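You operate a simulated robot arm through the tools that you are given. There is no shell and no other tool.

You run a simulated robot arm. Do the job below in one go: nothing can be reset, and whatever is moved stays where it is left.

Task
Brush the scale off the black plate, then paint stop-off on its middle.
Fine: wire brush for the scale, red brush and green tin for the paint; put both brushes back. Set down upright: wire brush, red brush. A coat counts when it lies all over at full strength: go over it till it gets no stronger. What is to be rubbed or washed off counts as gone when no trace of it is left.

It is judged by the outcome, as a careful person would: the job done as asked, and still so three seconds after it is handed in. It fails if anything else is knocked over, pushed out of place, dropped, spilled or broken.

Robot
A 6-joint arm with a two-finger parallel gripper, fixed in place. Base frame: the origin is at the foot of the arm, x ahead of it, y to its left, z up. Lengths are in m, angles in rad, forces in N, time in s.
With the tool pointing down near the work surface it reaches from about 0.1 to 0.76 m from the base axis. Its first joint turns from -2.897 to 2.897 rad. Payload 3.91 kg.
Tool frame: the origin (TCP) lies between the finger pads and is the grasp point; the fingertips stand 0.03 m ahead of it; z points along the fingers, y is the line along which they close. The gripper opens to 0.11 m. The fingers are 0.02 m wide and 0.01 m thick; the gripper's body (0.048 by 0.112 m) begins 0.055 m behind the TCP.
Orientation is that of the tool frame in the base frame, as a unit quaternion [w, x, y, z]. With the fingers straight down and closing along the base's y, the tool's x points along the base's -x, its y along +y and its z along -z.

Tools
- The arm moves only by the tool nudge_tool. Its argument "deltas" is a list of rows, each a list of 7 numbers: the turn, a rotation vector about the base's x, y, z in units of 4 degrees (1.0 is 4 degrees), then the shift along the base's x, y, z in units of 30 mm (1.0 is 30 mm), then the opening, from 0 (shut) to 1 (fully open). In form: [[ax, ay, az, x, y, z, grip], ...]. A call has 1 to 20 rows; each row shifts and turns the commanded pose from where the row before left it. A call with a number of a shift or a turn outside -1 to 1 is refused whole. Rows are played at 5 a second. More than 0.05 m and 0.15 rad between two rows, or a gripper value outside its range, and nothing of the call is played. Where a pose cannot be reached the arm comes as near as it can. A force on the tool above 60 N (or 10 N above the force at the start of the call, whichever is more), or a blocked arm, ends the call early, and 0.2 s more pass. The fingers move at their own pace (about 0.045 m/s each) and stop on an object; they squeeze with about 40 N. The grip force told is the motor's: it shows also when the fingers shut on nothing. Time passes only in rows, and 0.2 s behind the last, so rows that do not move let the fingers close. The reply holds the time, the measured pose of the TCP, the force on the tool along the base axes, the opening and the grip force, in the units named above and with some noise, with the torque about the TCP (base axes, N m) and any sound that the robot's microphone picked up, and new pictures: "views" is both (left out), scene, wrist or none.
- Cameras (640 x 400 px; columns grow to the right, rows downward): "scene" is fixed at [0.4015, -0.4962, 1.6825]; the picture's right is [1.00, 0.01, 0.00], its down [0.00, -0.49, -0.87] and it looks along [-0.01, 0.87, -0.49] (base axes); focal length 333 px, centre (320, 200). "wrist" rides on the gripper at [0.077, 0.007, -0.114] in the tool frame; the picture's right is [-0.09, 1.00, 0.00], its down [-0.80, -0.07, -0.59] and it looks along [-0.59, -0.05, 0.80] (tool axes); focal length 270 px, centre (320, 200). There is no depth. A picture from a camera that has moved, and an enlarged one, comes with that camera's place and axes in the base frame and with its lens. The place of the scene camera against the robot may be out by one fixed shift of up to 0.012 m in any direction.
- slide_trunk(by): slides the trunk up (or, below 0, down) by that many m; the arm rides with it, the base frame stays. It gives what a move gives, with no picture.
- inspect(camera, box): a new picture of the part [left, top, right, bottom] of that camera's present view, enlarged. The clock stands still meanwhile.
- sign_off(): hands the job in; it is judged then, once.

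Places have to be worked out from the pictures, the camera data and where the tool is seen. Open the gripper and draw the arm clear of the work before you hand the job in, unless the task says otherwise.

The tools are called as a command line: name --pt "numbers of a row" for each row, then --argument value for the rest, lists and objects as JSON in quotes. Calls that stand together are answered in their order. nudge_tool: Moves the arm, as the interface text tells. Its arguments: {"type":"object","properties":{"deltas":{"type":"array","items":{"type":"array","items":{"type":"number"}}},"views":{"type":"string","enum":["both","scene","wrist","none"]}},"required":["deltas"]} The other tools are called the same way: slide_trunk (by) slides the trunk up or down; inspect (camera, box) takes an enlarged picture of a part of a camera's view; sign_off () hands the job in.

At the start:

```text
clock: 0.0
position: [0.1641, 0.3651, 1.3249]
ee_rot: [0.0, 0.0, 1.0, 0.0]
contact_force: [-0.1, 0.3, 0.1]
wrist_torque: [0.01, -0.01, -0.02]
gripper_width: 0.1101
finger_force: 0.0
trunk travel left (down, up): [-0.575, 0.035]
```

scene: 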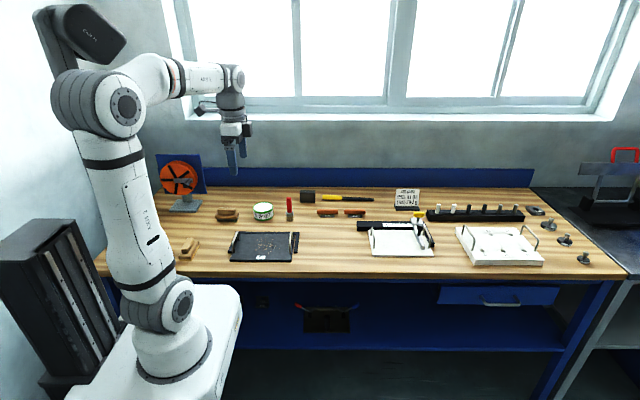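
wrist: 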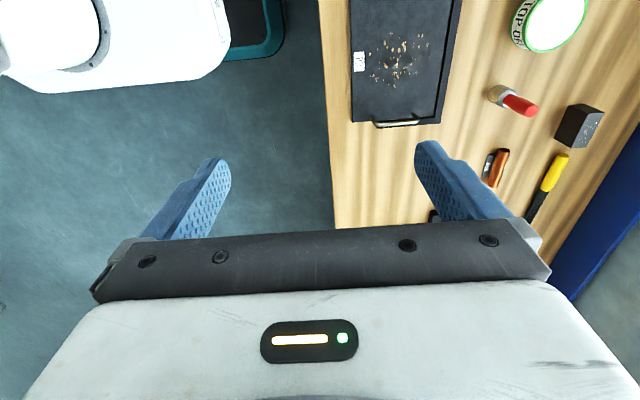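

I start by looking closely at the bench to identify the plate, brushes and tin.

inspect --camera "scene" --box '[140, 170, 320, 282]'

inspect --camera "scene" --box '[290, 170, 470, 282]'

inspect --camera "wrist" --box '[320, 0, 640, 200]'

inspect --camera "scene" --box '[440, 170, 640, 295]'

```text
3.56 times, centred on (230, 226) of scene
camera zoom: at [0.4015, -0.4962, 1.6825], right [1.0, 0.01, 0.0], down [0.0, -0.49, -0.87], along [-0.01, 0.87, -0.49], focal length 1185 px, centre (640, 108)
```

zoom: 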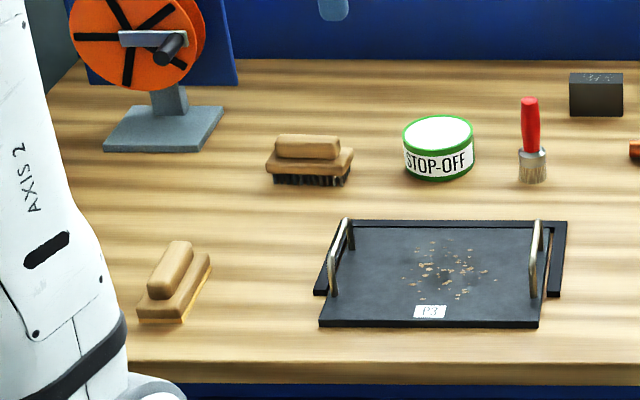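

```text
3.56 times, centred on (380, 226) of scene
camera zoom: at [0.4015, -0.4962, 1.6825], right [1.0, 0.01, 0.0], down [0.0, -0.49, -0.87], along [-0.01, 0.87, -0.49], focal length 1185 px, centre (107, 108)
```

zoom: 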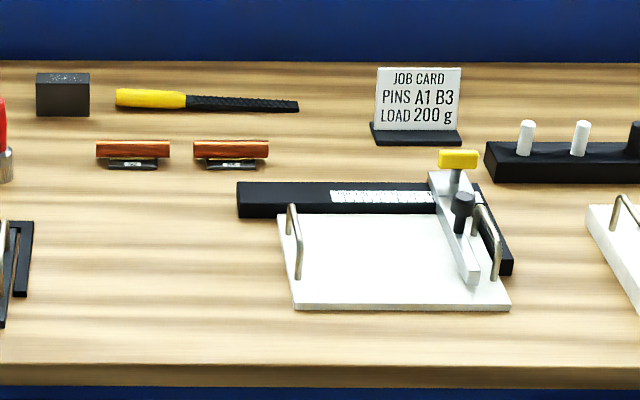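

```text
2.00 times, centred on (480, 100) of wrist
camera zoom: at [0.0862, 0.374, 1.4393], right [0.09, 1.0, 0.0], down [0.8, -0.07, 0.59], along [0.59, -0.05, -0.8], focal length 541 px, centre (0, 400)
```

zoom: 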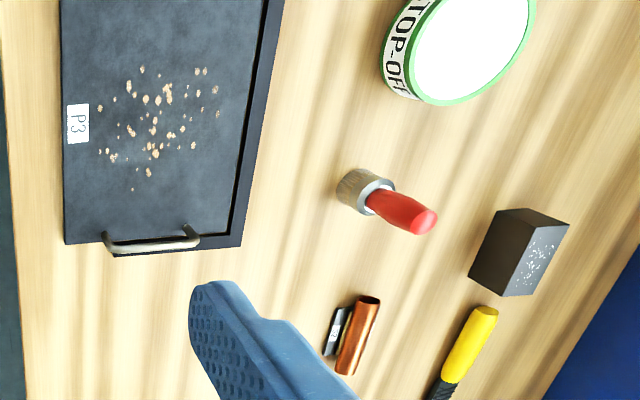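

```text
3.20 times, centred on (540, 232) of scene
camera zoom: at [0.4015, -0.4962, 1.6825], right [1.0, 0.01, 0.0], down [0.0, -0.49, -0.87], along [-0.01, 0.87, -0.49], focal length 1067 px, centre (-384, 96)
```

zoom: 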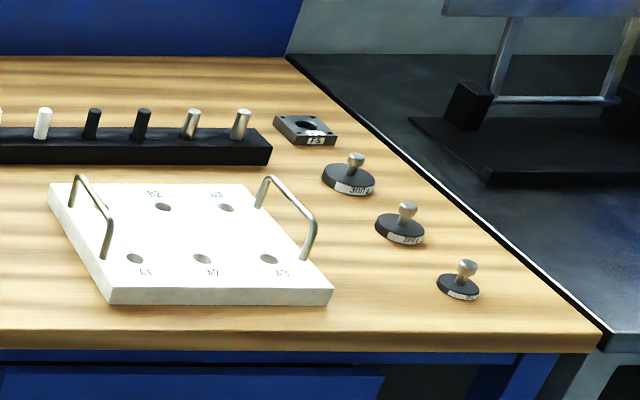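

The brush with dark bristles at about (0.0, 0.70) looks like the wire brush, the plate P3 is centred near (0.18, 0.50), and the bench top is near z≈0.92. I move over that area at height for a closer wrist view.

nudge_tool --pt "0 0 0 -0.6 0.7 -0.5 1" --pt "0 0 0 -0.6 0.7 -0.5 1" --pt "0 0 0 -0.6 0.7 -0.5 1" --pt "0 0 0 -0.6 0.7 -0.5 1" --pt "0 0 0 -0.6 0.7 -0.5 1" --pt "0 0 0 -0.6 0.7 -0.5 1" --pt "0 0 0 -0.6 0.7 -0.5 1" --pt "0 0 0 -0.6 0.7 -0.5 1"

```text
clock: 1.8
position: [0.0189, 0.5352, 1.2041]
ee_rot: [0.0, 0.0, 1.0, 0.001]
contact_force: [-0.5, -0.1, 0.0]
wrist_torque: [0.0, 0.02, -0.02]
gripper_width: 0.1101
finger_force: 0.0
trunk travel left (down, up): [-0.575, 0.035]
camera wrist: at [-0.0585, 0.5428, 1.3181], right [0.09, 1.0, 0.0], down [0.8, -0.07, 0.59], along [0.59, -0.05, -0.8], focal length 270 px, centre (320, 200)
```

scene: 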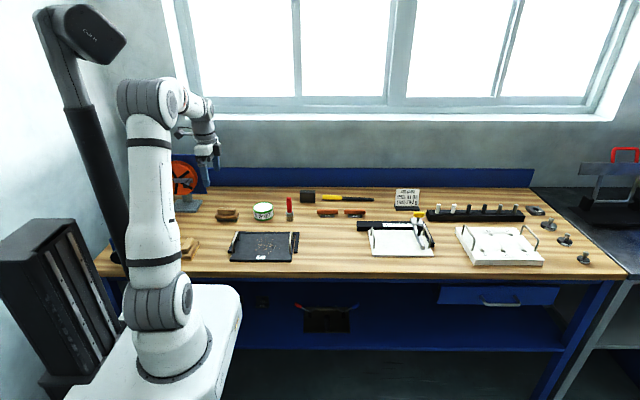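
wrist: 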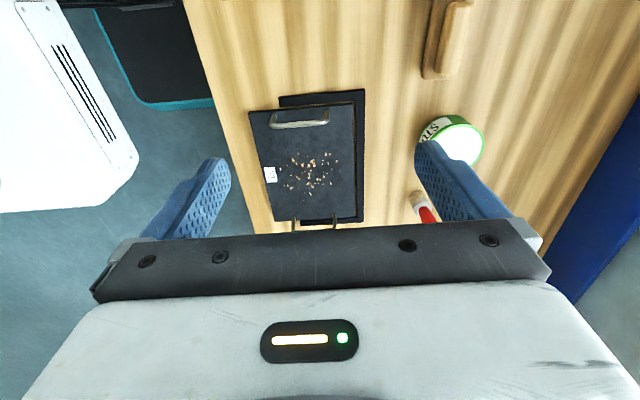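

The wrist view shows plate, tin, red brush and a brush at the top; I enlarge these.

inspect --camera "wrist" --box '[220, 60, 420, 250]'

inspect --camera "wrist" --box '[380, 0, 540, 100]'

inspect --camera "scene" --box '[200, 190, 310, 270]'

```text
2.11 times, centred on (320, 155) of wrist
camera zoom: at [-0.0585, 0.5428, 1.3181], right [0.09, 1.0, 0.0], down [0.8, -0.07, 0.59], along [0.59, -0.05, -0.8], focal length 569 px, centre (320, 295)
```

zoom: 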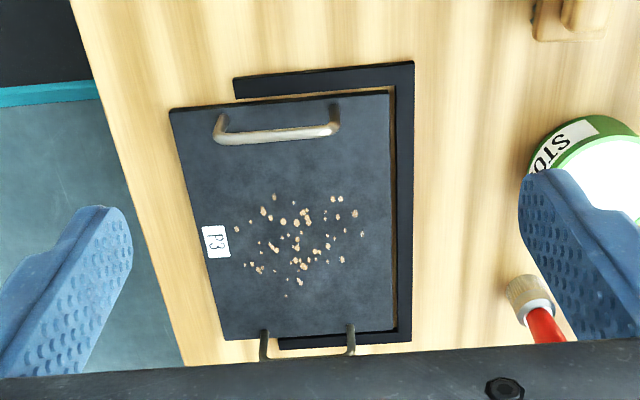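

```text
4.00 times, centred on (460, 50) of wrist
camera zoom: at [-0.0585, 0.5428, 1.3181], right [0.09, 1.0, 0.0], down [0.8, -0.07, 0.59], along [0.59, -0.05, -0.8], focal length 1081 px, centre (-240, 800)
```

zoom: 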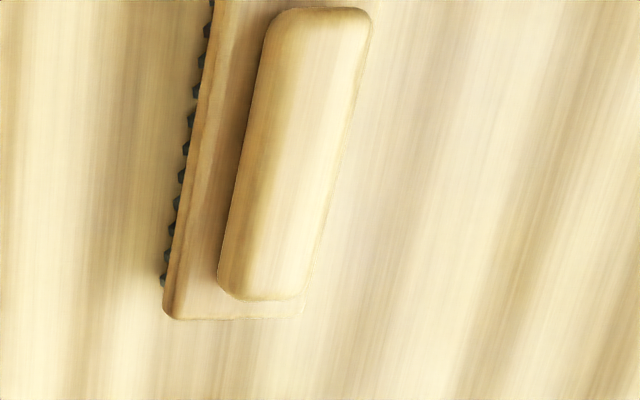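

```text
5.00 times, centred on (255, 230) of scene
camera zoom: at [0.4015, -0.4962, 1.6825], right [1.0, 0.01, 0.0], down [0.0, -0.49, -0.87], along [-0.01, 0.87, -0.49], focal length 1667 px, centre (645, 50)
```

zoom: 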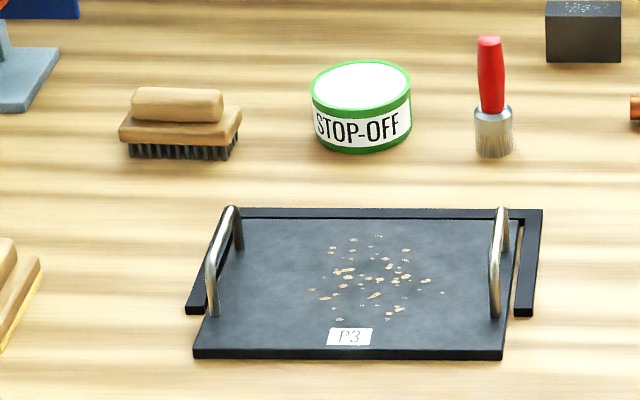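

The wire brush (dark bristles) lies with its handle along x at about (-0.01, 0.687), handle top near z≈0.975. I move above it for a precise look.

nudge_tool --pt "0 0 0 -0.167 0.843 -0.578 1" --pt "0 0 0 -0.167 0.843 -0.578 1" --pt "0 0 0 -0.167 0.843 -0.578 1" --pt "0 0 0 -0.167 0.843 -0.578 1" --pt "0 0 0 -0.167 0.843 -0.578 1" --pt "0 0 0 -0.167 0.843 -0.578 1" --pt "0 0 0 0 0 0 1"

```text
clock: 3.4
position: [-0.0106, 0.6833, 1.1021]
ee_rot: [0.0, 0.0, 1.0, 0.0]
contact_force: [0.0, -0.6, 0.4]
wrist_torque: [-0.01, -0.02, -0.02]
gripper_width: 0.1103
finger_force: 0.1
trunk travel left (down, up): [-0.575, 0.035]
camera wrist: at [-0.0871, 0.6919, 1.2161], right [0.09, 1.0, 0.0], down [0.8, -0.07, 0.59], along [0.59, -0.05, -0.8], focal length 270 px, centre (320, 200)
```

scene: 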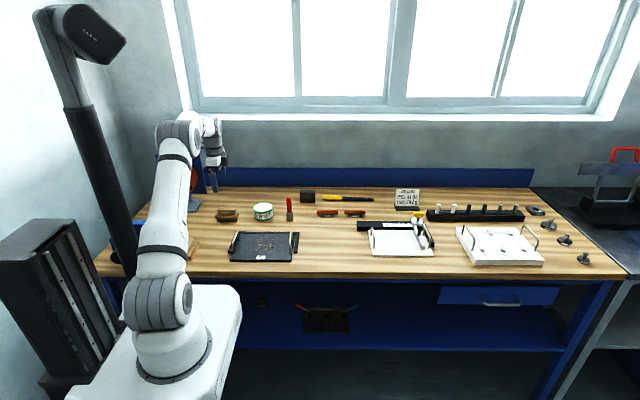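
wrist: 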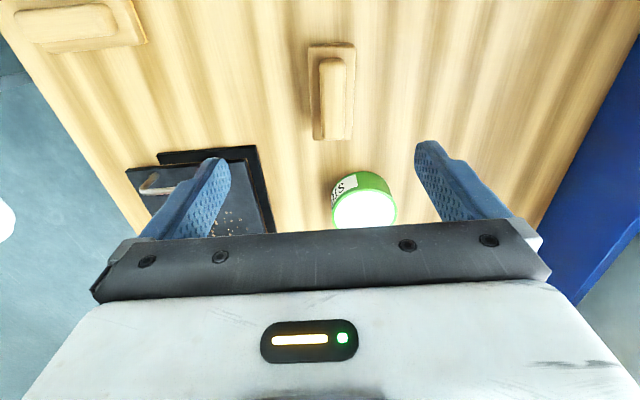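

I enlarge the wrist view of the brush to fix its centre.

inspect --camera "wrist" --box '[260, 20, 420, 150]'

inspect --camera "wrist" --box '[0, 0, 160, 100]'

inspect --camera "scene" --box '[160, 130, 260, 230]'

```text
3.08 times, centred on (340, 85) of wrist
camera zoom: at [-0.0871, 0.6919, 1.2161], right [0.09, 1.0, 0.0], down [0.8, -0.07, 0.59], along [0.59, -0.05, -0.8], focal length 832 px, centre (258, 554)
```

zoom: 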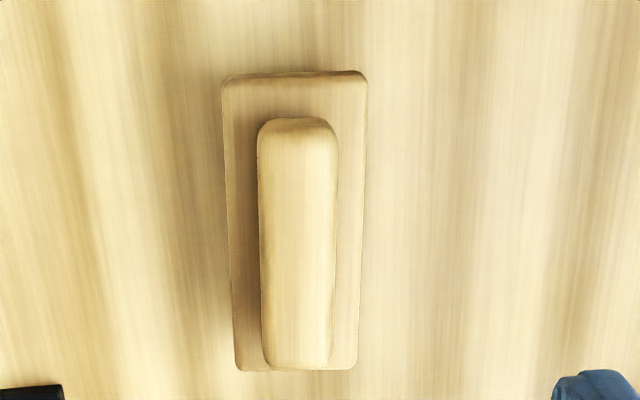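

```text
4.00 times, centred on (80, 50) of wrist
camera zoom: at [-0.0871, 0.6919, 1.2161], right [0.09, 1.0, 0.0], down [0.8, -0.07, 0.59], along [0.59, -0.05, -0.8], focal length 1081 px, centre (1280, 800)
```

zoom: 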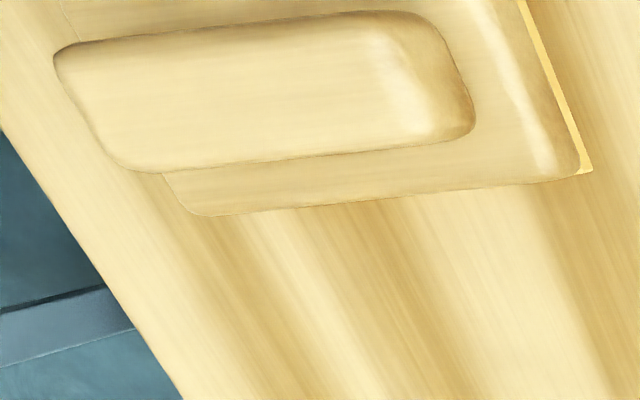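

```text
4.00 times, centred on (210, 180) of scene
camera zoom: at [0.4015, -0.4962, 1.6825], right [1.0, 0.01, 0.0], down [0.0, -0.49, -0.87], along [-0.01, 0.87, -0.49], focal length 1333 px, centre (760, 280)
```

zoom: 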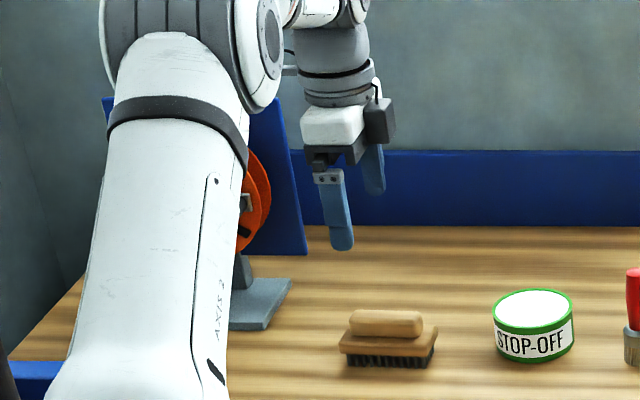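

Wrist triangulation from two views puts the handle centre at about (-0.007, 0.698) and its top at z≈0.95 (so the bench is likely nearer 0.895). I correct y and come partway down to check.

nudge_tool --pt "0 0 0 0.05 0.25 -0.7 1" --pt "0 0 0 0.05 0.25 -0.7 1" --pt "0 0 0 0 0 -0.7 1" --pt "0 0 0 0 0 -0.6 1" --pt "0 0 0 0 0 0 1"

inspect --camera "scene" --box '[160, 130, 260, 230]'

inspect --camera "wrist" --box '[180, 0, 480, 240]'

```text
clock: 4.6
position: [-0.0068, 0.7005, 1.0205]
ee_rot: [0.0, -0.001, 1.0, 0.0]
contact_force: [0.3, 0.1, -0.2]
wrist_torque: [-0.03, 0.02, 0.01]
gripper_width: 0.1101
finger_force: 0.0
trunk travel left (down, up): [-0.575, 0.035]
camera wrist: at [-0.0841, 0.7074, 1.1339], right [0.09, 1.0, 0.0], down [0.8, -0.07, 0.59], along [0.59, -0.05, -0.8], focal length 270 px, centre (320, 200)
```

scene: 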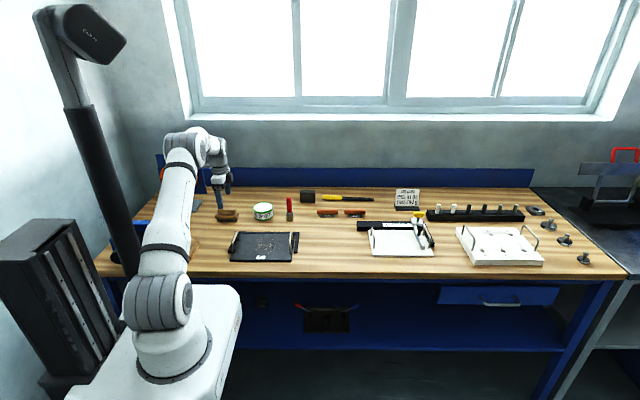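
wrist: 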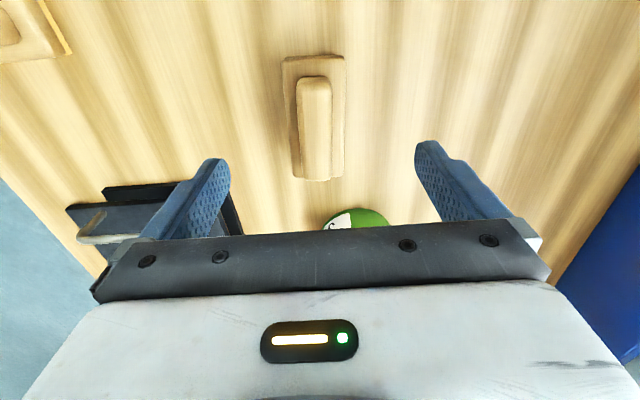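

```text
4.00 times, centred on (210, 180) of scene
camera zoom: at [0.4015, -0.4962, 1.6825], right [1.0, 0.01, 0.0], down [0.0, -0.49, -0.87], along [-0.01, 0.87, -0.49], focal length 1333 px, centre (760, 280)
```

zoom: 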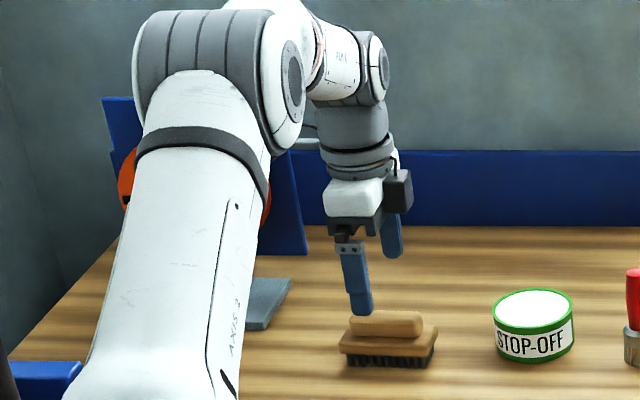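

```text
1.67 times, centred on (330, 120) of wrist
camera zoom: at [-0.0841, 0.7074, 1.1339], right [0.09, 1.0, 0.0], down [0.8, -0.07, 0.59], along [0.59, -0.05, -0.8], focal length 450 px, centre (303, 333)
```

zoom: 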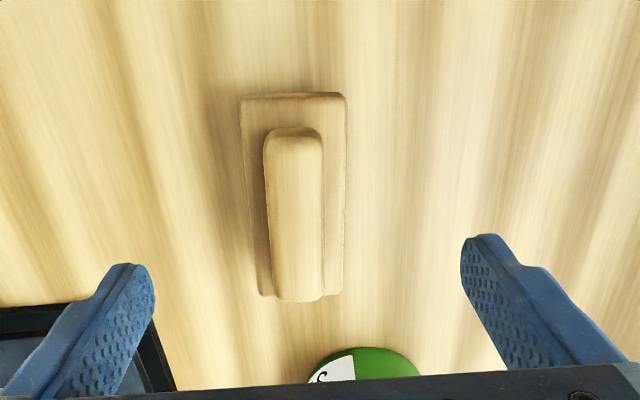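

Fingers straddle the handle correctly. I descend so the tips come to just above the block's shoulders, then look.

nudge_tool --pt "0 0 0 0 -0.08 -0.5 1" --pt "0 0 0 0 0 -0.5 1" --pt "0 0 0 0 0 -0.4 1" --pt "0 0 0 0 0 -0.3 1" --pt "0 0 0 0 0 0 1"

inspect --camera "scene" --box '[190, 160, 260, 230]'

inspect --camera "wrist" --box '[180, 0, 480, 240]'

```text
clock: 5.8
position: [-0.0072, 0.6974, 0.9664]
ee_rot: [0.0, 0.001, 1.0, 0.001]
contact_force: [-0.7, -0.1, 0.0]
wrist_torque: [-0.02, -0.02, 0.03]
gripper_width: 0.1101
finger_force: 0.1
trunk travel left (down, up): [-0.575, 0.035]
camera wrist: at [-0.0841, 0.7053, 1.0828], right [0.09, 1.0, 0.0], down [0.8, -0.07, 0.59], along [0.59, -0.05, -0.8], focal length 270 px, centre (320, 200)
```

scene: 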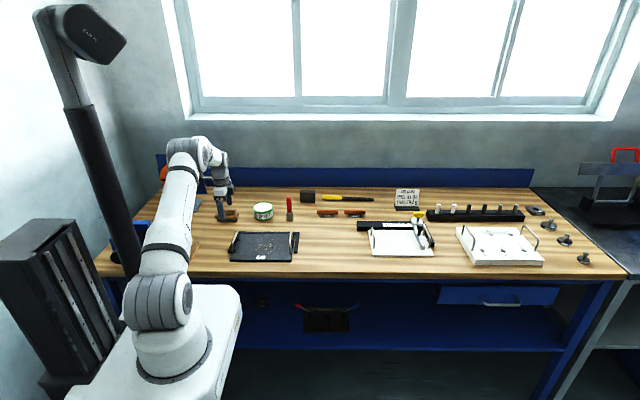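
wrist: 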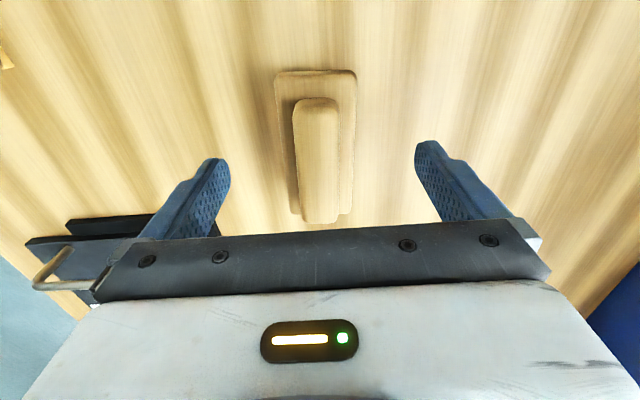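

```text
5.71 times, centred on (225, 195) of scene
camera zoom: at [0.4015, -0.4962, 1.6825], right [1.0, 0.01, 0.0], down [0.0, -0.49, -0.87], along [-0.01, 0.87, -0.49], focal length 1905 px, centre (863, 229)
```

zoom: 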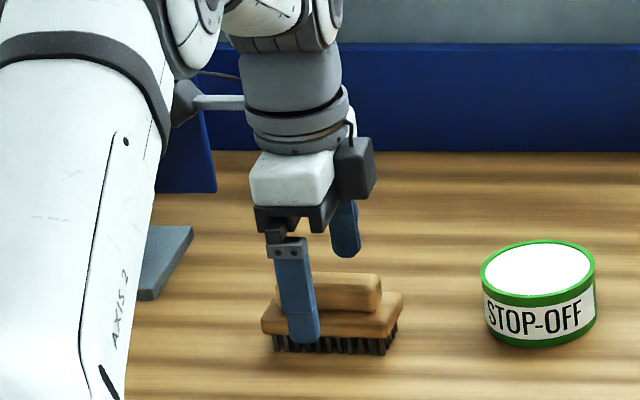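

```text
1.67 times, centred on (330, 120) of wrist
camera zoom: at [-0.0841, 0.7053, 1.0828], right [0.09, 1.0, 0.0], down [0.8, -0.07, 0.59], along [0.59, -0.05, -0.8], focal length 450 px, centre (303, 333)
```

zoom: 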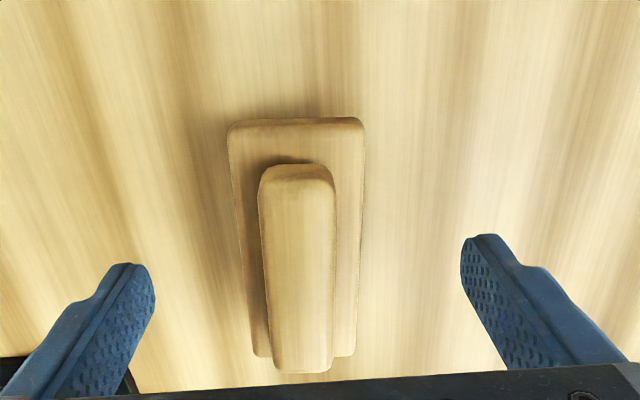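

Tips sit about 2–3 mm above the block's shoulders and straddle the handle; I close the fingers.

nudge_tool --pt "0 0 0 0 0 0 0" --pt "0 0 0 0 0 0 0" --pt "0 0 0 0 0 0 0" --pt "0 0 0 0 0 0 0" --pt "0 0 0 0 0 0 0" --pt "0 0 0 0 0 0 0" --pt "0 0 0 0 0 0 0" --pt "0 0 0 0 0 0 0"

inspect --camera "scene" --box '[190, 160, 260, 230]'

```text
clock: 7.6
position: [-0.0069, 0.6974, 0.9687]
ee_rot: [-0.001, 0.001, 1.0, 0.0]
contact_force: [-1.3, 0.0, 0.7]
wrist_torque: [-0.01, 0.02, -0.01]
gripper_width: 0.0233
finger_force: 39.9
trunk travel left (down, up): [-0.575, 0.035]
camera wrist: at [-0.0842, 0.7053, 1.083], right [0.09, 1.0, 0.0], down [0.8, -0.07, 0.59], along [0.59, -0.05, -0.8], focal length 270 px, centre (320, 200)
```

scene: 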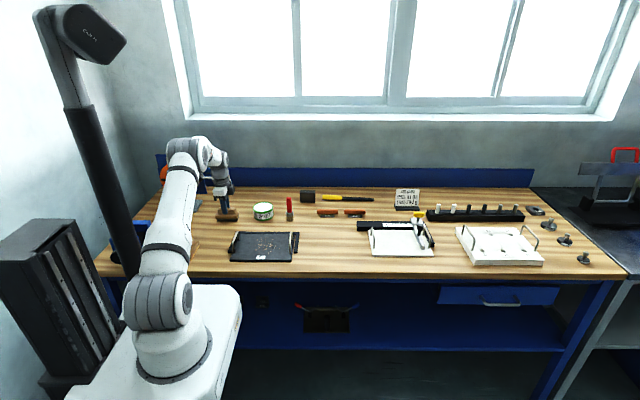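
wrist: 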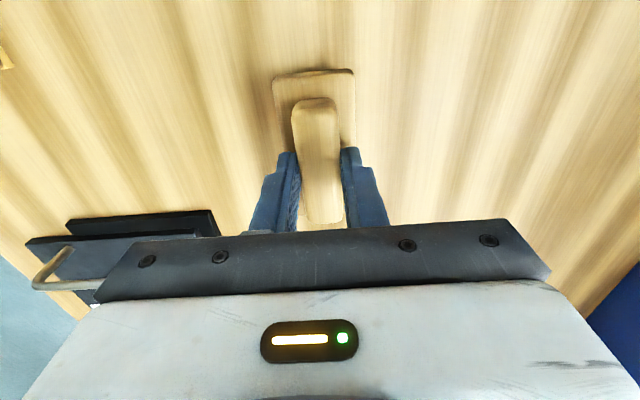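

```text
5.71 times, centred on (225, 195) of scene
camera zoom: at [0.4015, -0.4962, 1.6825], right [1.0, 0.01, 0.0], down [0.0, -0.49, -0.87], along [-0.01, 0.87, -0.49], focal length 1905 px, centre (863, 229)
```

zoom: 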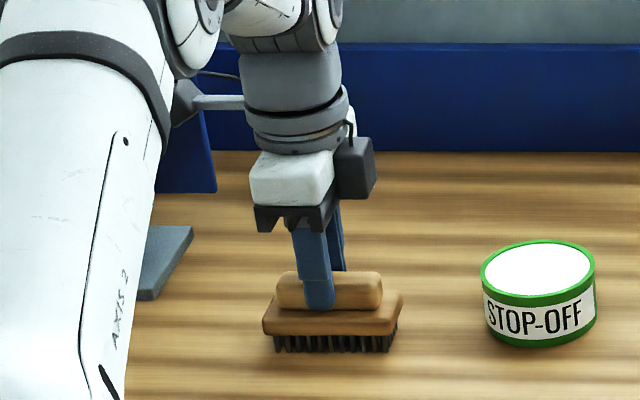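

The wire brush is held (0.023 m handle, 40 N). I lift it straight up, carry it in −y then +x to above the plate's centre (0.183, 0.505).

nudge_tool --pt "0 0 0 0 0 0.4 0" --pt "0 0 0 0 0 0.7 0" --pt "0 0 0 0 0 0.8 0" --pt "0 0 0 0 0 0.8 0" --views "scene"

nudge_tool --pt "0 0 0 0 -0.8 0 0" --pt "0 0 0 0 -0.8 0 0" --pt "0 0 0 0 -0.8 0 0" --pt "0 0 0 0.3 -0.8 0 0" --pt "0 0 0 0.7 -0.8 0 0" --pt "0 0 0 0.7 -0.8 0 0" --pt "0 0 0 0.7 -0.8 0 0" --pt "0 0 0 0.8 -0.8 0 0" --pt "0 0 0 0.8 0 0 0" --pt "0 0 0 0.8 0 0 0" --pt "0 0 0 0.8 0 0 0" --pt "0 0 0 0.7 0 0 0" --pt "0 0 0 0 0 0 0"

inspect --camera "scene" --box '[200, 180, 320, 270]'

```text
clock: 8.6
position: [-0.0066, 0.6976, 1.0504]
ee_rot: [-0.001, 0.0, 1.0, 0.001]
contact_force: [0.8, 0.3, -0.9]
wrist_torque: [-0.01, 0.0, -0.02]
gripper_width: 0.0232
finger_force: 40.1
trunk travel left (down, up): [-0.575, 0.035]
```

scene: 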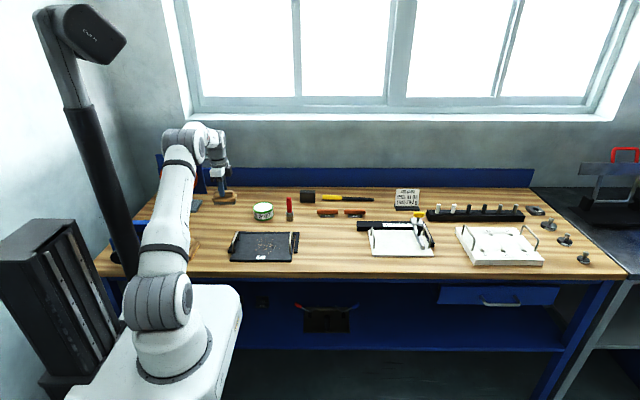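

```text
clock: 11.4
position: [0.1818, 0.5081, 1.0493]
ee_rot: [0.0, 0.0, 1.0, 0.0]
contact_force: [0.2, -0.6, -1.9]
wrist_torque: [-0.02, -0.02, 0.0]
gripper_width: 0.0232
finger_force: 40.3
trunk travel left (down, up): [-0.575, 0.035]
camera wrist: at [0.1049, 0.5154, 1.164], right [0.09, 1.0, 0.0], down [0.8, -0.07, 0.59], along [0.59, -0.05, -0.8], focal length 270 px, centre (320, 200)
```

scene: 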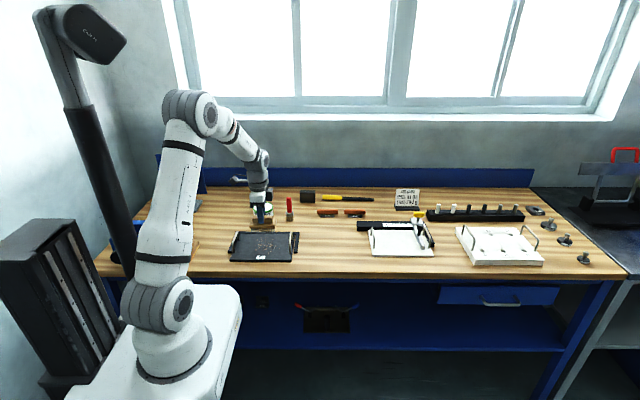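
wrist: 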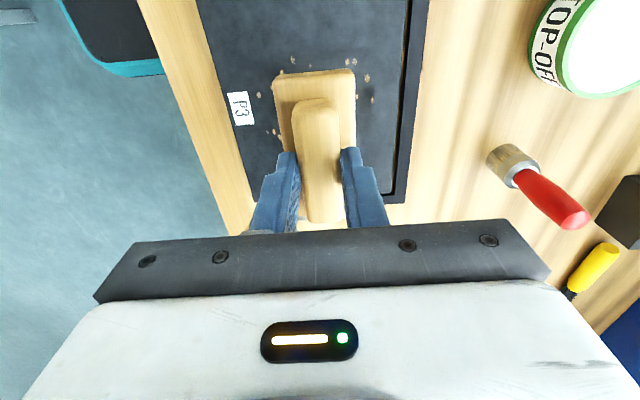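

```text
4.44 times, centred on (260, 225) of scene
camera zoom: at [0.4015, -0.4962, 1.6825], right [1.0, 0.01, 0.0], down [0.0, -0.49, -0.87], along [-0.01, 0.87, -0.49], focal length 1482 px, centre (587, 89)
```

zoom: 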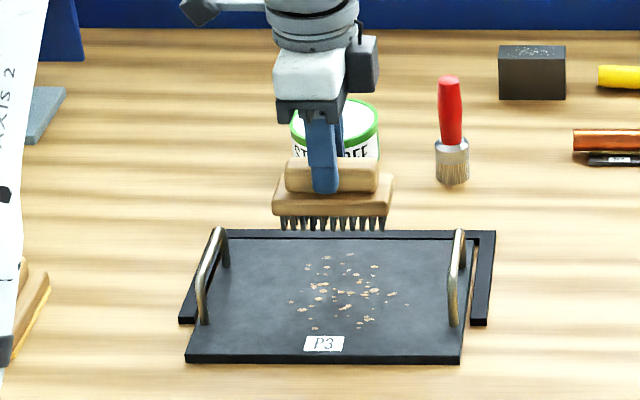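

The brush hangs level over the plate centre. I descend to just above the plate, then feel for contact in 2 mm steps.

nudge_tool --pt "0 0 0 0 0 -0.6 0" --pt "0 0 0 0 0 -0.6 0" --pt "0 0 0 0 0 -0.5 0" --pt "0 0 0 0 0 -0.3 0" --pt "0 0 0 0 0 -0.1 0" --pt "0 0 0 0 0 0 0" --views "none"

inspect --camera "scene" --box '[200, 180, 320, 270]'

```text
clock: 12.8
position: [0.1819, 0.5077, 0.9865]
ee_rot: [0.0, 0.0, 1.0, 0.0]
contact_force: [-0.1, 0.4, -1.5]
wrist_torque: [-0.02, 0.03, 0.01]
gripper_width: 0.0233
finger_force: 40.0
trunk travel left (down, up): [-0.575, 0.035]
```

```text
4.44 times, centred on (260, 225) of scene
camera zoom: at [0.4015, -0.4962, 1.6825], right [1.0, 0.01, 0.0], down [0.0, -0.49, -0.87], along [-0.01, 0.87, -0.49], focal length 1482 px, centre (587, 89)
```

zoom: 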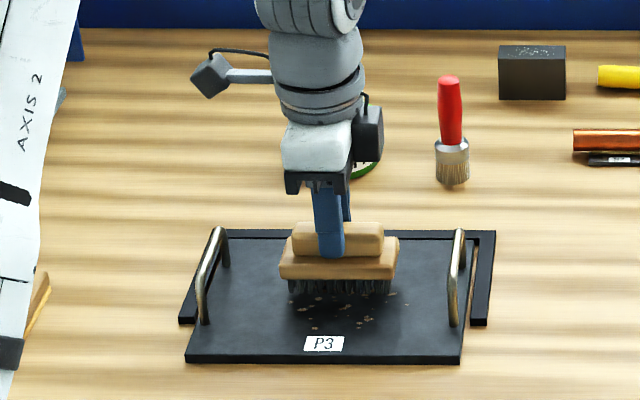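

nudge_tool --pt "0 0 0 0 0 -0.08 0" --pt "0 0 0 0 0 -0.08 0" --pt "0 0 0 0 0 0 0" --views "none"

```text
clock: 13.6
position: [0.1818, 0.5062, 0.9823]
ee_rot: [0.0, 0.0, 1.0, -0.001]
contact_force: [0.3, 0.2, -0.7]
wrist_torque: [-0.01, 0.01, -0.01]
gripper_width: 0.023
finger_force: 39.8
trunk travel left (down, up): [-0.575, 0.035]
```

No firm contact yet at z 0.982 (still hanging weight ~-1.5 N); I continue down in small steps.

nudge_tool --pt "0 0 0 0 0 -0.07 0" --pt "0 0 0 0 0 0 0" --views "none"

nudge_tool --pt "0 0 0 0 0 -0.07 0" --pt "0 0 0 0 0 0 0" --views "none"

```text
clock: 14.2
position: [0.1817, 0.5075, 0.9795]
ee_rot: [0.0, 0.0, 1.0, 0.0]
contact_force: [-0.3, 0.3, -1.1]
wrist_torque: [0.0, 0.03, -0.01]
gripper_width: 0.0231
finger_force: 39.2
trunk travel left (down, up): [-0.575, 0.035]
```

```text
clock: 14.8
position: [0.1813, 0.5064, 0.9788]
ee_rot: [0.0, 0.001, 1.0, 0.0]
contact_force: [1.4, -1.2, 5.8]
wrist_torque: [-0.12, -0.05, -0.01]
gripper_width: 0.0231
finger_force: 40.3
trunk travel left (down, up): [-0.575, 0.035]
```

Contact with the plate at z≈0.978 with ~7 N. I make a first small stroke and check whether scale comes off and the plate stays put.

nudge_tool --pt "0 0 0 0 0.3 0 0" --pt "0 0 0 0 0.3 0 0" --pt "0 0 0 0 0.3 0 0" --pt "0 0 0 0 0.3 0 0" --views "none"

inspect --camera "scene" --box '[200, 180, 320, 270]'

nudge_tool --pt "0 0 0 0 -0.3 0 0" --pt "0 0 0 0 -0.3 0 0" --pt "0 0 0 0 -0.3 0 0" --pt "0 0 0 0 -0.3 0 0" --views "wrist"

inspect --camera "scene" --box '[200, 180, 320, 270]'

```text
clock: 15.8
position: [0.1813, 0.5418, 0.9774]
ee_rot: [0.0, 0.0, 1.0, 0.001]
contact_force: [0.1, -4.5, 8.7]
wrist_torque: [-0.2, 0.0, 0.0]
gripper_width: 0.0229
finger_force: 39.9
trunk travel left (down, up): [-0.575, 0.035]
```

```text
4.44 times, centred on (260, 225) of scene
camera zoom: at [0.4015, -0.4962, 1.6825], right [1.0, 0.01, 0.0], down [0.0, -0.49, -0.87], along [-0.01, 0.87, -0.49], focal length 1482 px, centre (587, 89)
```

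zoom: 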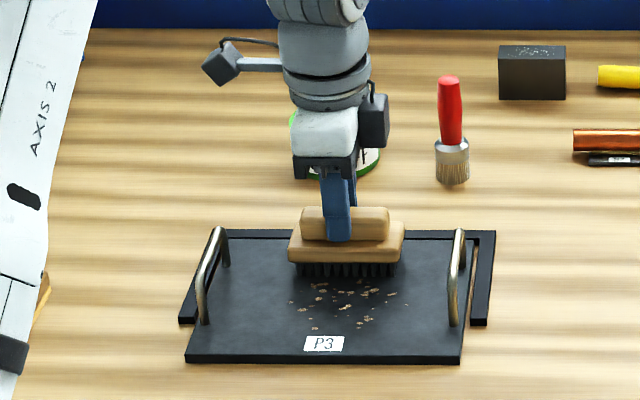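

```text
clock: 16.8
position: [0.1822, 0.5059, 0.979]
ee_rot: [0.0, 0.0, 1.0, 0.0]
contact_force: [0.0, -0.3, 3.8]
wrist_torque: [0.0, -0.05, 0.02]
gripper_width: 0.0231
finger_force: 39.7
trunk travel left (down, up): [-0.575, 0.035]
camera wrist: at [0.1052, 0.5138, 1.0929], right [0.09, 1.0, 0.0], down [0.8, -0.07, 0.59], along [0.59, -0.05, -0.8], focal length 270 px, centre (320, 200)
```

wrist: 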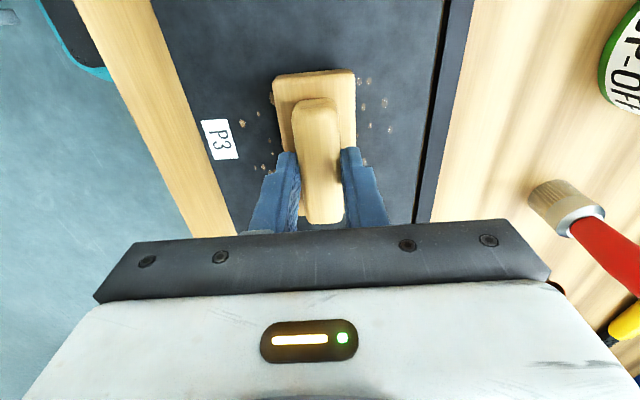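

```text
4.44 times, centred on (260, 225) of scene
camera zoom: at [0.4015, -0.4962, 1.6825], right [1.0, 0.01, 0.0], down [0.0, -0.49, -0.87], along [-0.01, 0.87, -0.49], focal length 1482 px, centre (587, 89)
```

zoom: 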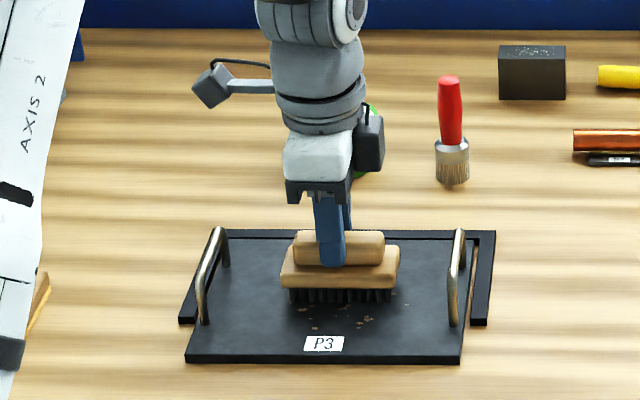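

The scale is fading under the brush and the plate has not moved. I scrub along y between 0.47 and 0.55 with slightly more pressure, staying off the label and handles.

nudge_tool --pt "0 0 0 0 -0.3 -0.03 0" --pt "0 0 0 0 -0.45 0 0" --pt "0 0 0 0 -0.5 0 0" --pt "0 0 0 0 0.5 0 0" --pt "0 0 0 0 0.5 0 0" --pt "0 0 0 0 0.5 0 0" --pt "0 0 0 0 0.5 0 0" --pt "0 0 0 0 0.5 0 0" --pt "0 0 0 0 0.2 0 0" --pt "0 0 0 0 -0.5 0 0" --pt "0 0 0 0 -0.5 0 0" --pt "0 0 0 0 -0.5 0 0" --pt "0 0 0 0 -0.5 0 0" --pt "0 0 0 0 -0.5 0 0" --pt "0 0 0 0 -0.2 0 0" --views "wrist"

inspect --camera "scene" --box '[200, 180, 320, 270]'

```text
clock: 20.0
position: [0.1799, 0.4689, 0.9779]
ee_rot: [0.002, 0.0, 1.0, 0.002]
contact_force: [-1.7, 12.8, 23.8]
wrist_torque: [0.33, 0.28, -0.07]
gripper_width: 0.0232
finger_force: 39.9
trunk travel left (down, up): [-0.575, 0.035]
camera wrist: at [0.1032, 0.4768, 1.0926], right [0.09, 1.0, 0.0], down [0.8, -0.07, 0.6], along [0.59, -0.05, -0.8], focal length 270 px, centre (320, 200)
```

wrist: 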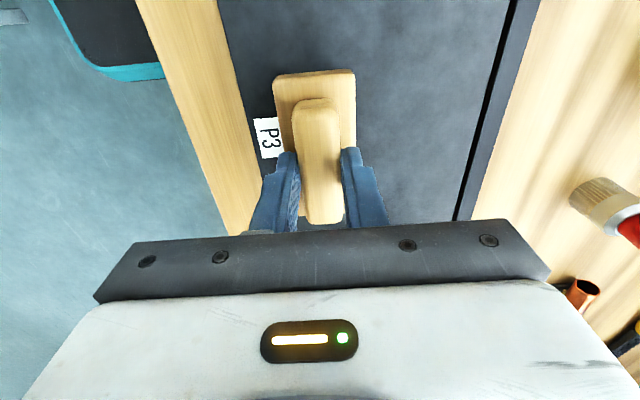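

```text
4.44 times, centred on (260, 225) of scene
camera zoom: at [0.4015, -0.4962, 1.6825], right [1.0, 0.01, 0.0], down [0.0, -0.49, -0.87], along [-0.01, 0.87, -0.49], focal length 1482 px, centre (587, 89)
```

zoom: 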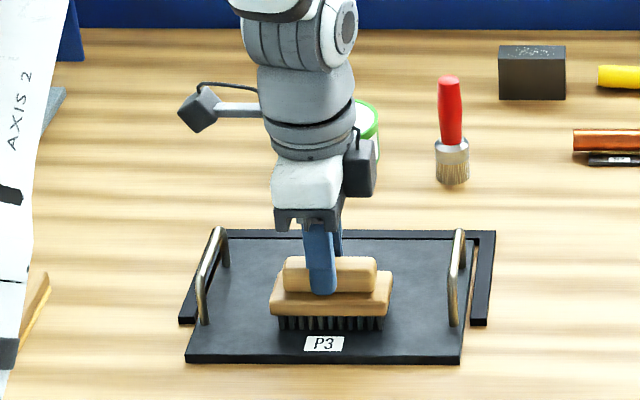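

Nearly all visible scale is gone. I add passes shifted +x and −x to catch the edges of the scale field, then will lift to inspect.

nudge_tool --pt "0 0 0 0.4 0 0.015 0" --pt "0 0 0 0.4 0 0 0" --pt "0 0 0 0 0.5 0 0" --pt "0 0 0 0 0.5 0 0" --pt "0 0 0 0 0.5 0 0" --pt "0 0 0 0 0.5 0 0" --pt "0 0 0 0 0.5 0 0" --pt "0 0 0 0 0.3 0 0" --pt "0 0 0 -0.5 0 0 0" --pt "0 0 0 -0.5 0 0 0" --pt "0 0 0 -0.4 0 0 0" --pt "0 0 0 0 -0.5 0 0" --pt "0 0 0 0 -0.5 0 0" --pt "0 0 0 0 -0.5 0 0" --pt "0 0 0 0 -0.5 0 0" --pt "0 0 0 0 -0.5 0 0" --pt "0 0 0 0 -0.3 0 0" --pt "0 0 0 0.6 0 0 0" --pt "0 0 0 0 0.5 0 0" --pt "0 0 0 0 0.5 0 0" --views "none"

nudge_tool --pt "0 0 0 0 0 0.5 0" --pt "0 0 0 0 0.3 0.8 0" --pt "0 0 0 -0.6 0.8 0.8 0" --pt "0 0 0 -0.8 0.8 0.6 0" --pt "0 0 0 -0.8 0.8 0.3 0" --pt "0 0 0 -0.8 0.8 0 0" --pt "0 0 0 -0.5 0.5 0 0"

inspect --camera "scene" --box '[220, 215, 310, 270]'

inspect --camera "wrist" --box '[40, 60, 320, 260]'

```text
clock: 24.2
position: [0.1804, 0.5, 0.9766]
ee_rot: [0.001, 0.0, 1.0, 0.001]
contact_force: [0.3, -3.5, 11.4]
wrist_torque: [-0.24, 0.13, 0.02]
gripper_width: 0.0231
finger_force: 39.8
trunk travel left (down, up): [-0.575, 0.035]
```

```text
clock: 25.8
position: [0.0767, 0.6199, 1.0673]
ee_rot: [0.0, 0.0, 1.0, -0.001]
contact_force: [0.2, 0.7, -1.7]
wrist_torque: [0.04, 0.0, -0.01]
gripper_width: 0.0234
finger_force: 39.5
trunk travel left (down, up): [-0.575, 0.035]
camera wrist: at [-0.001, 0.6277, 1.1823], right [0.09, 1.0, 0.0], down [0.8, -0.07, 0.59], along [0.59, -0.05, -0.8], focal length 270 px, centre (320, 200)
```

scene: 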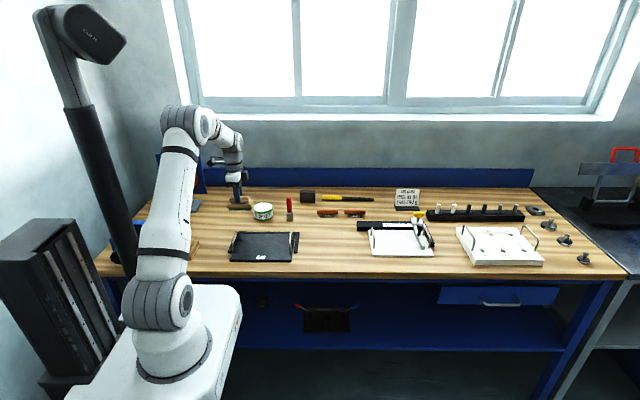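
wrist: 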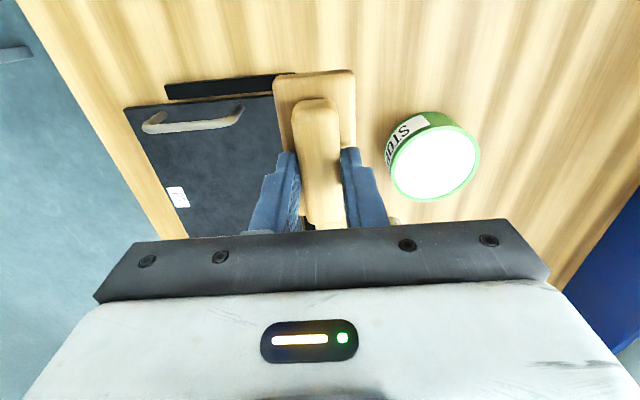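

```text
7.11 times, centred on (265, 242) of scene
camera zoom: at [0.4015, -0.4962, 1.6825], right [1.0, 0.01, 0.0], down [0.0, -0.49, -0.87], along [-0.01, 0.87, -0.49], focal length 2370 px, centre (711, -102)
```

zoom: 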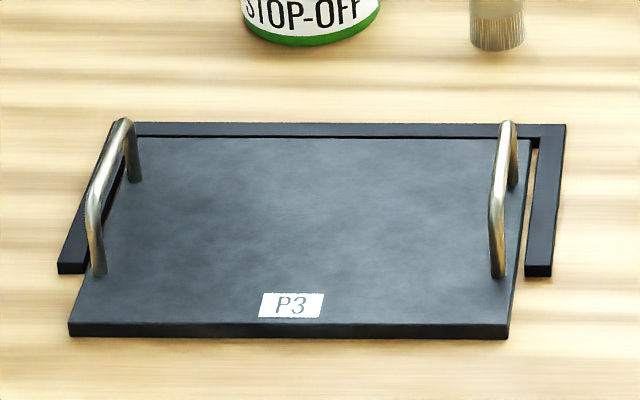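

```text
2.00 times, centred on (180, 160) of wrist
camera zoom: at [-0.001, 0.6277, 1.1823], right [0.09, 1.0, 0.0], down [0.8, -0.07, 0.59], along [0.59, -0.05, -0.8], focal length 541 px, centre (600, 280)
```

zoom: 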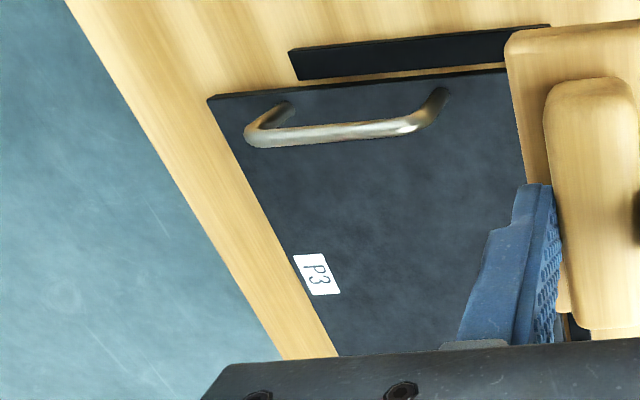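

The plate looks clean; I enlarge further to check for traces before putting the wire brush away.

inspect --camera "scene" --box '[245, 228, 285, 258]'

```text
13.33 times, centred on (265, 243) of scene
camera zoom: at [0.4015, -0.4962, 1.6825], right [1.0, 0.01, 0.0], down [0.0, -0.49, -0.87], along [-0.01, 0.87, -0.49], focal length 4445 px, centre (1053, -373)
```

zoom: 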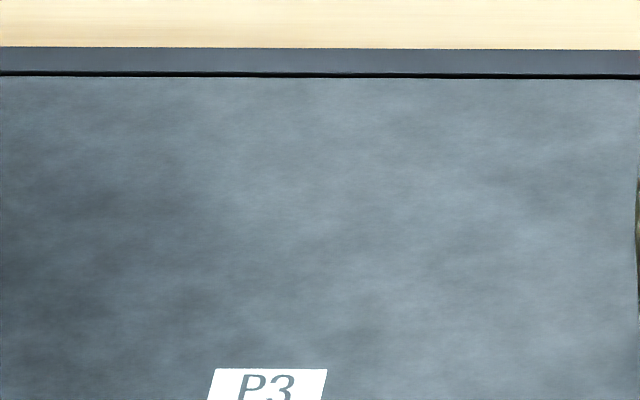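

No trace is visible, but as a safety margin I return for one more full round over the scale area before painting.

nudge_tool --pt "0 0 0 0.5 -0.5 0 0" --pt "0 0 0 0.8 -0.8 0 0" --pt "0 0 0 0.8 -0.8 -0.3 0" --pt "0 0 0 0.8 -0.8 -0.6 0" --pt "0 0 0 0.6 -0.8 -0.8 0" --pt "0 0 0 0 -0.3 -0.8 0" --pt "0 0 0 0 0 -0.3 0" --pt "0 0 0 0 0 -0.2 0" --pt "0 0 0 0 0 0 0" --views "none"

nudge_tool --pt "0 0 0 0.4 -0.5 0 0" --pt "0 0 0 0.4 -0.5 0 0" --pt "0 0 0 0 0.5 0 0" --pt "0 0 0 0 0.5 0 0" --pt "0 0 0 0 0.5 0 0" --pt "0 0 0 0 0.5 0 0" --pt "0 0 0 0 0.5 0 0" --pt "0 0 0 0 0.3 0 0" --pt "0 0 0 -0.5 0 0 0" --pt "0 0 0 -0.5 0 0 0" --pt "0 0 0 -0.4 0 0 0" --pt "0 0 0 0 -0.5 0 0" --pt "0 0 0 0 -0.5 0 0" --pt "0 0 0 0 -0.5 0 0" --pt "0 0 0 0 -0.5 0 0" --pt "0 0 0 0 -0.5 0 0" --pt "0 0 0 0 -0.3 0 0" --pt "0 0 0 0.6 0 0 0" --pt "0 0 0 0 0.5 0 0" --pt "0 0 0 0 0.5 0 0" --views "none"

```text
clock: 27.8
position: [0.1807, 0.4988, 0.9786]
ee_rot: [0.0, 0.0, 1.0, 0.002]
contact_force: [0.1, 0.4, 11.2]
wrist_torque: [-0.12, 0.07, 0.01]
gripper_width: 0.0234
finger_force: 40.2
trunk travel left (down, up): [-0.575, 0.035]
```

```text
clock: 32.0
position: [0.182, 0.499, 0.9774]
ee_rot: [0.0, 0.0, 1.0, 0.0]
contact_force: [0.3, -2.3, 7.9]
wrist_torque: [-0.16, -0.03, -0.01]
gripper_width: 0.0234
finger_force: 39.7
trunk travel left (down, up): [-0.575, 0.035]
```

Second round done with a steady 8–11 N. I lift, and carry the wire brush back to its original spot (-0.007, 0.697).

nudge_tool --pt "0 0 0 0 0 0.6 0" --pt "0 0 0 0 0 0.8 0" --pt "0 0 0 0 0 0.8 0" --pt "0 0 0 -0.7 0 0.4 0" --pt "0 0 0 -0.8 0.4 0 0" --pt "0 0 0 -0.8 0.7 0 0" --pt "0 0 0 -0.8 0.7 0 0" --pt "0 0 0 -0.8 0.7 0 0" --pt "0 0 0 -0.8 0.7 0 0" --pt "0 0 0 -0.8 0.7 0 0" --pt "0 0 0 -0.8 0.7 0 0" --pt "0 0 0 0 0.8 0 0" --pt "0 0 0 0 0.8 0 0" --pt "0 0 0 0 0.4 0 0" --pt "0 0 0 0 0 0 0"

inspect --camera "scene" --box '[220, 215, 310, 270]'

```text
clock: 35.2
position: [-0.0064, 0.6984, 1.0556]
ee_rot: [0.0, 0.0, 1.0, 0.0]
contact_force: [0.6, 0.4, -1.7]
wrist_torque: [-0.02, 0.03, -0.03]
gripper_width: 0.0234
finger_force: 40.1
trunk travel left (down, up): [-0.575, 0.035]
camera wrist: at [-0.0844, 0.7061, 1.1699], right [0.09, 1.0, 0.0], down [0.8, -0.07, 0.59], along [0.59, -0.05, -0.8], focal length 270 px, centre (320, 200)
```

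scene: 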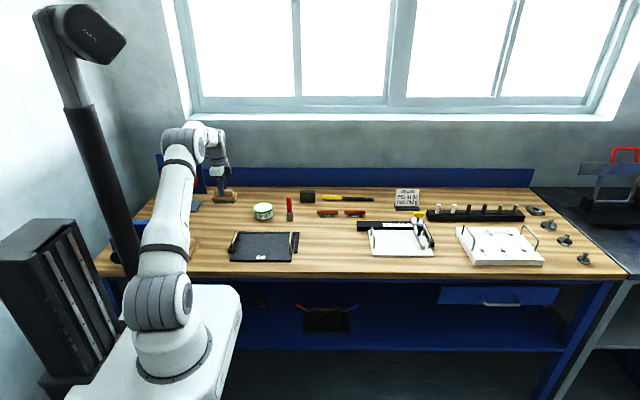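
wrist: 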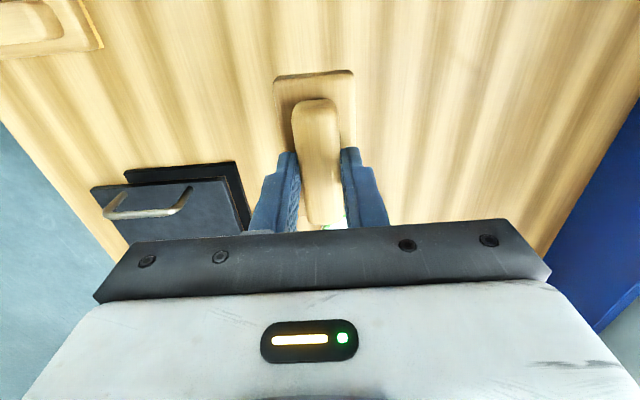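

```text
7.11 times, centred on (265, 242) of scene
camera zoom: at [0.4015, -0.4962, 1.6825], right [1.0, 0.01, 0.0], down [0.0, -0.49, -0.87], along [-0.01, 0.87, -0.49], focal length 2370 px, centre (711, -102)
```

zoom: 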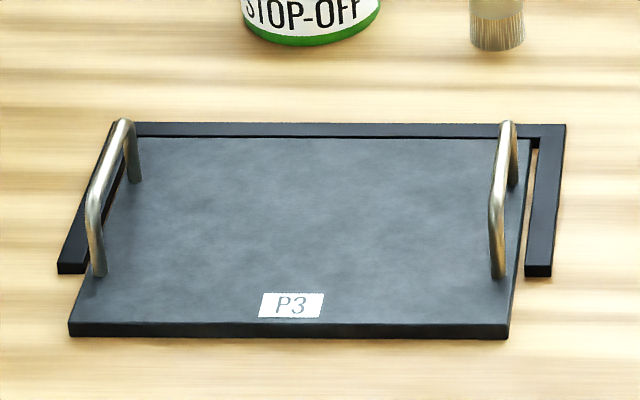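

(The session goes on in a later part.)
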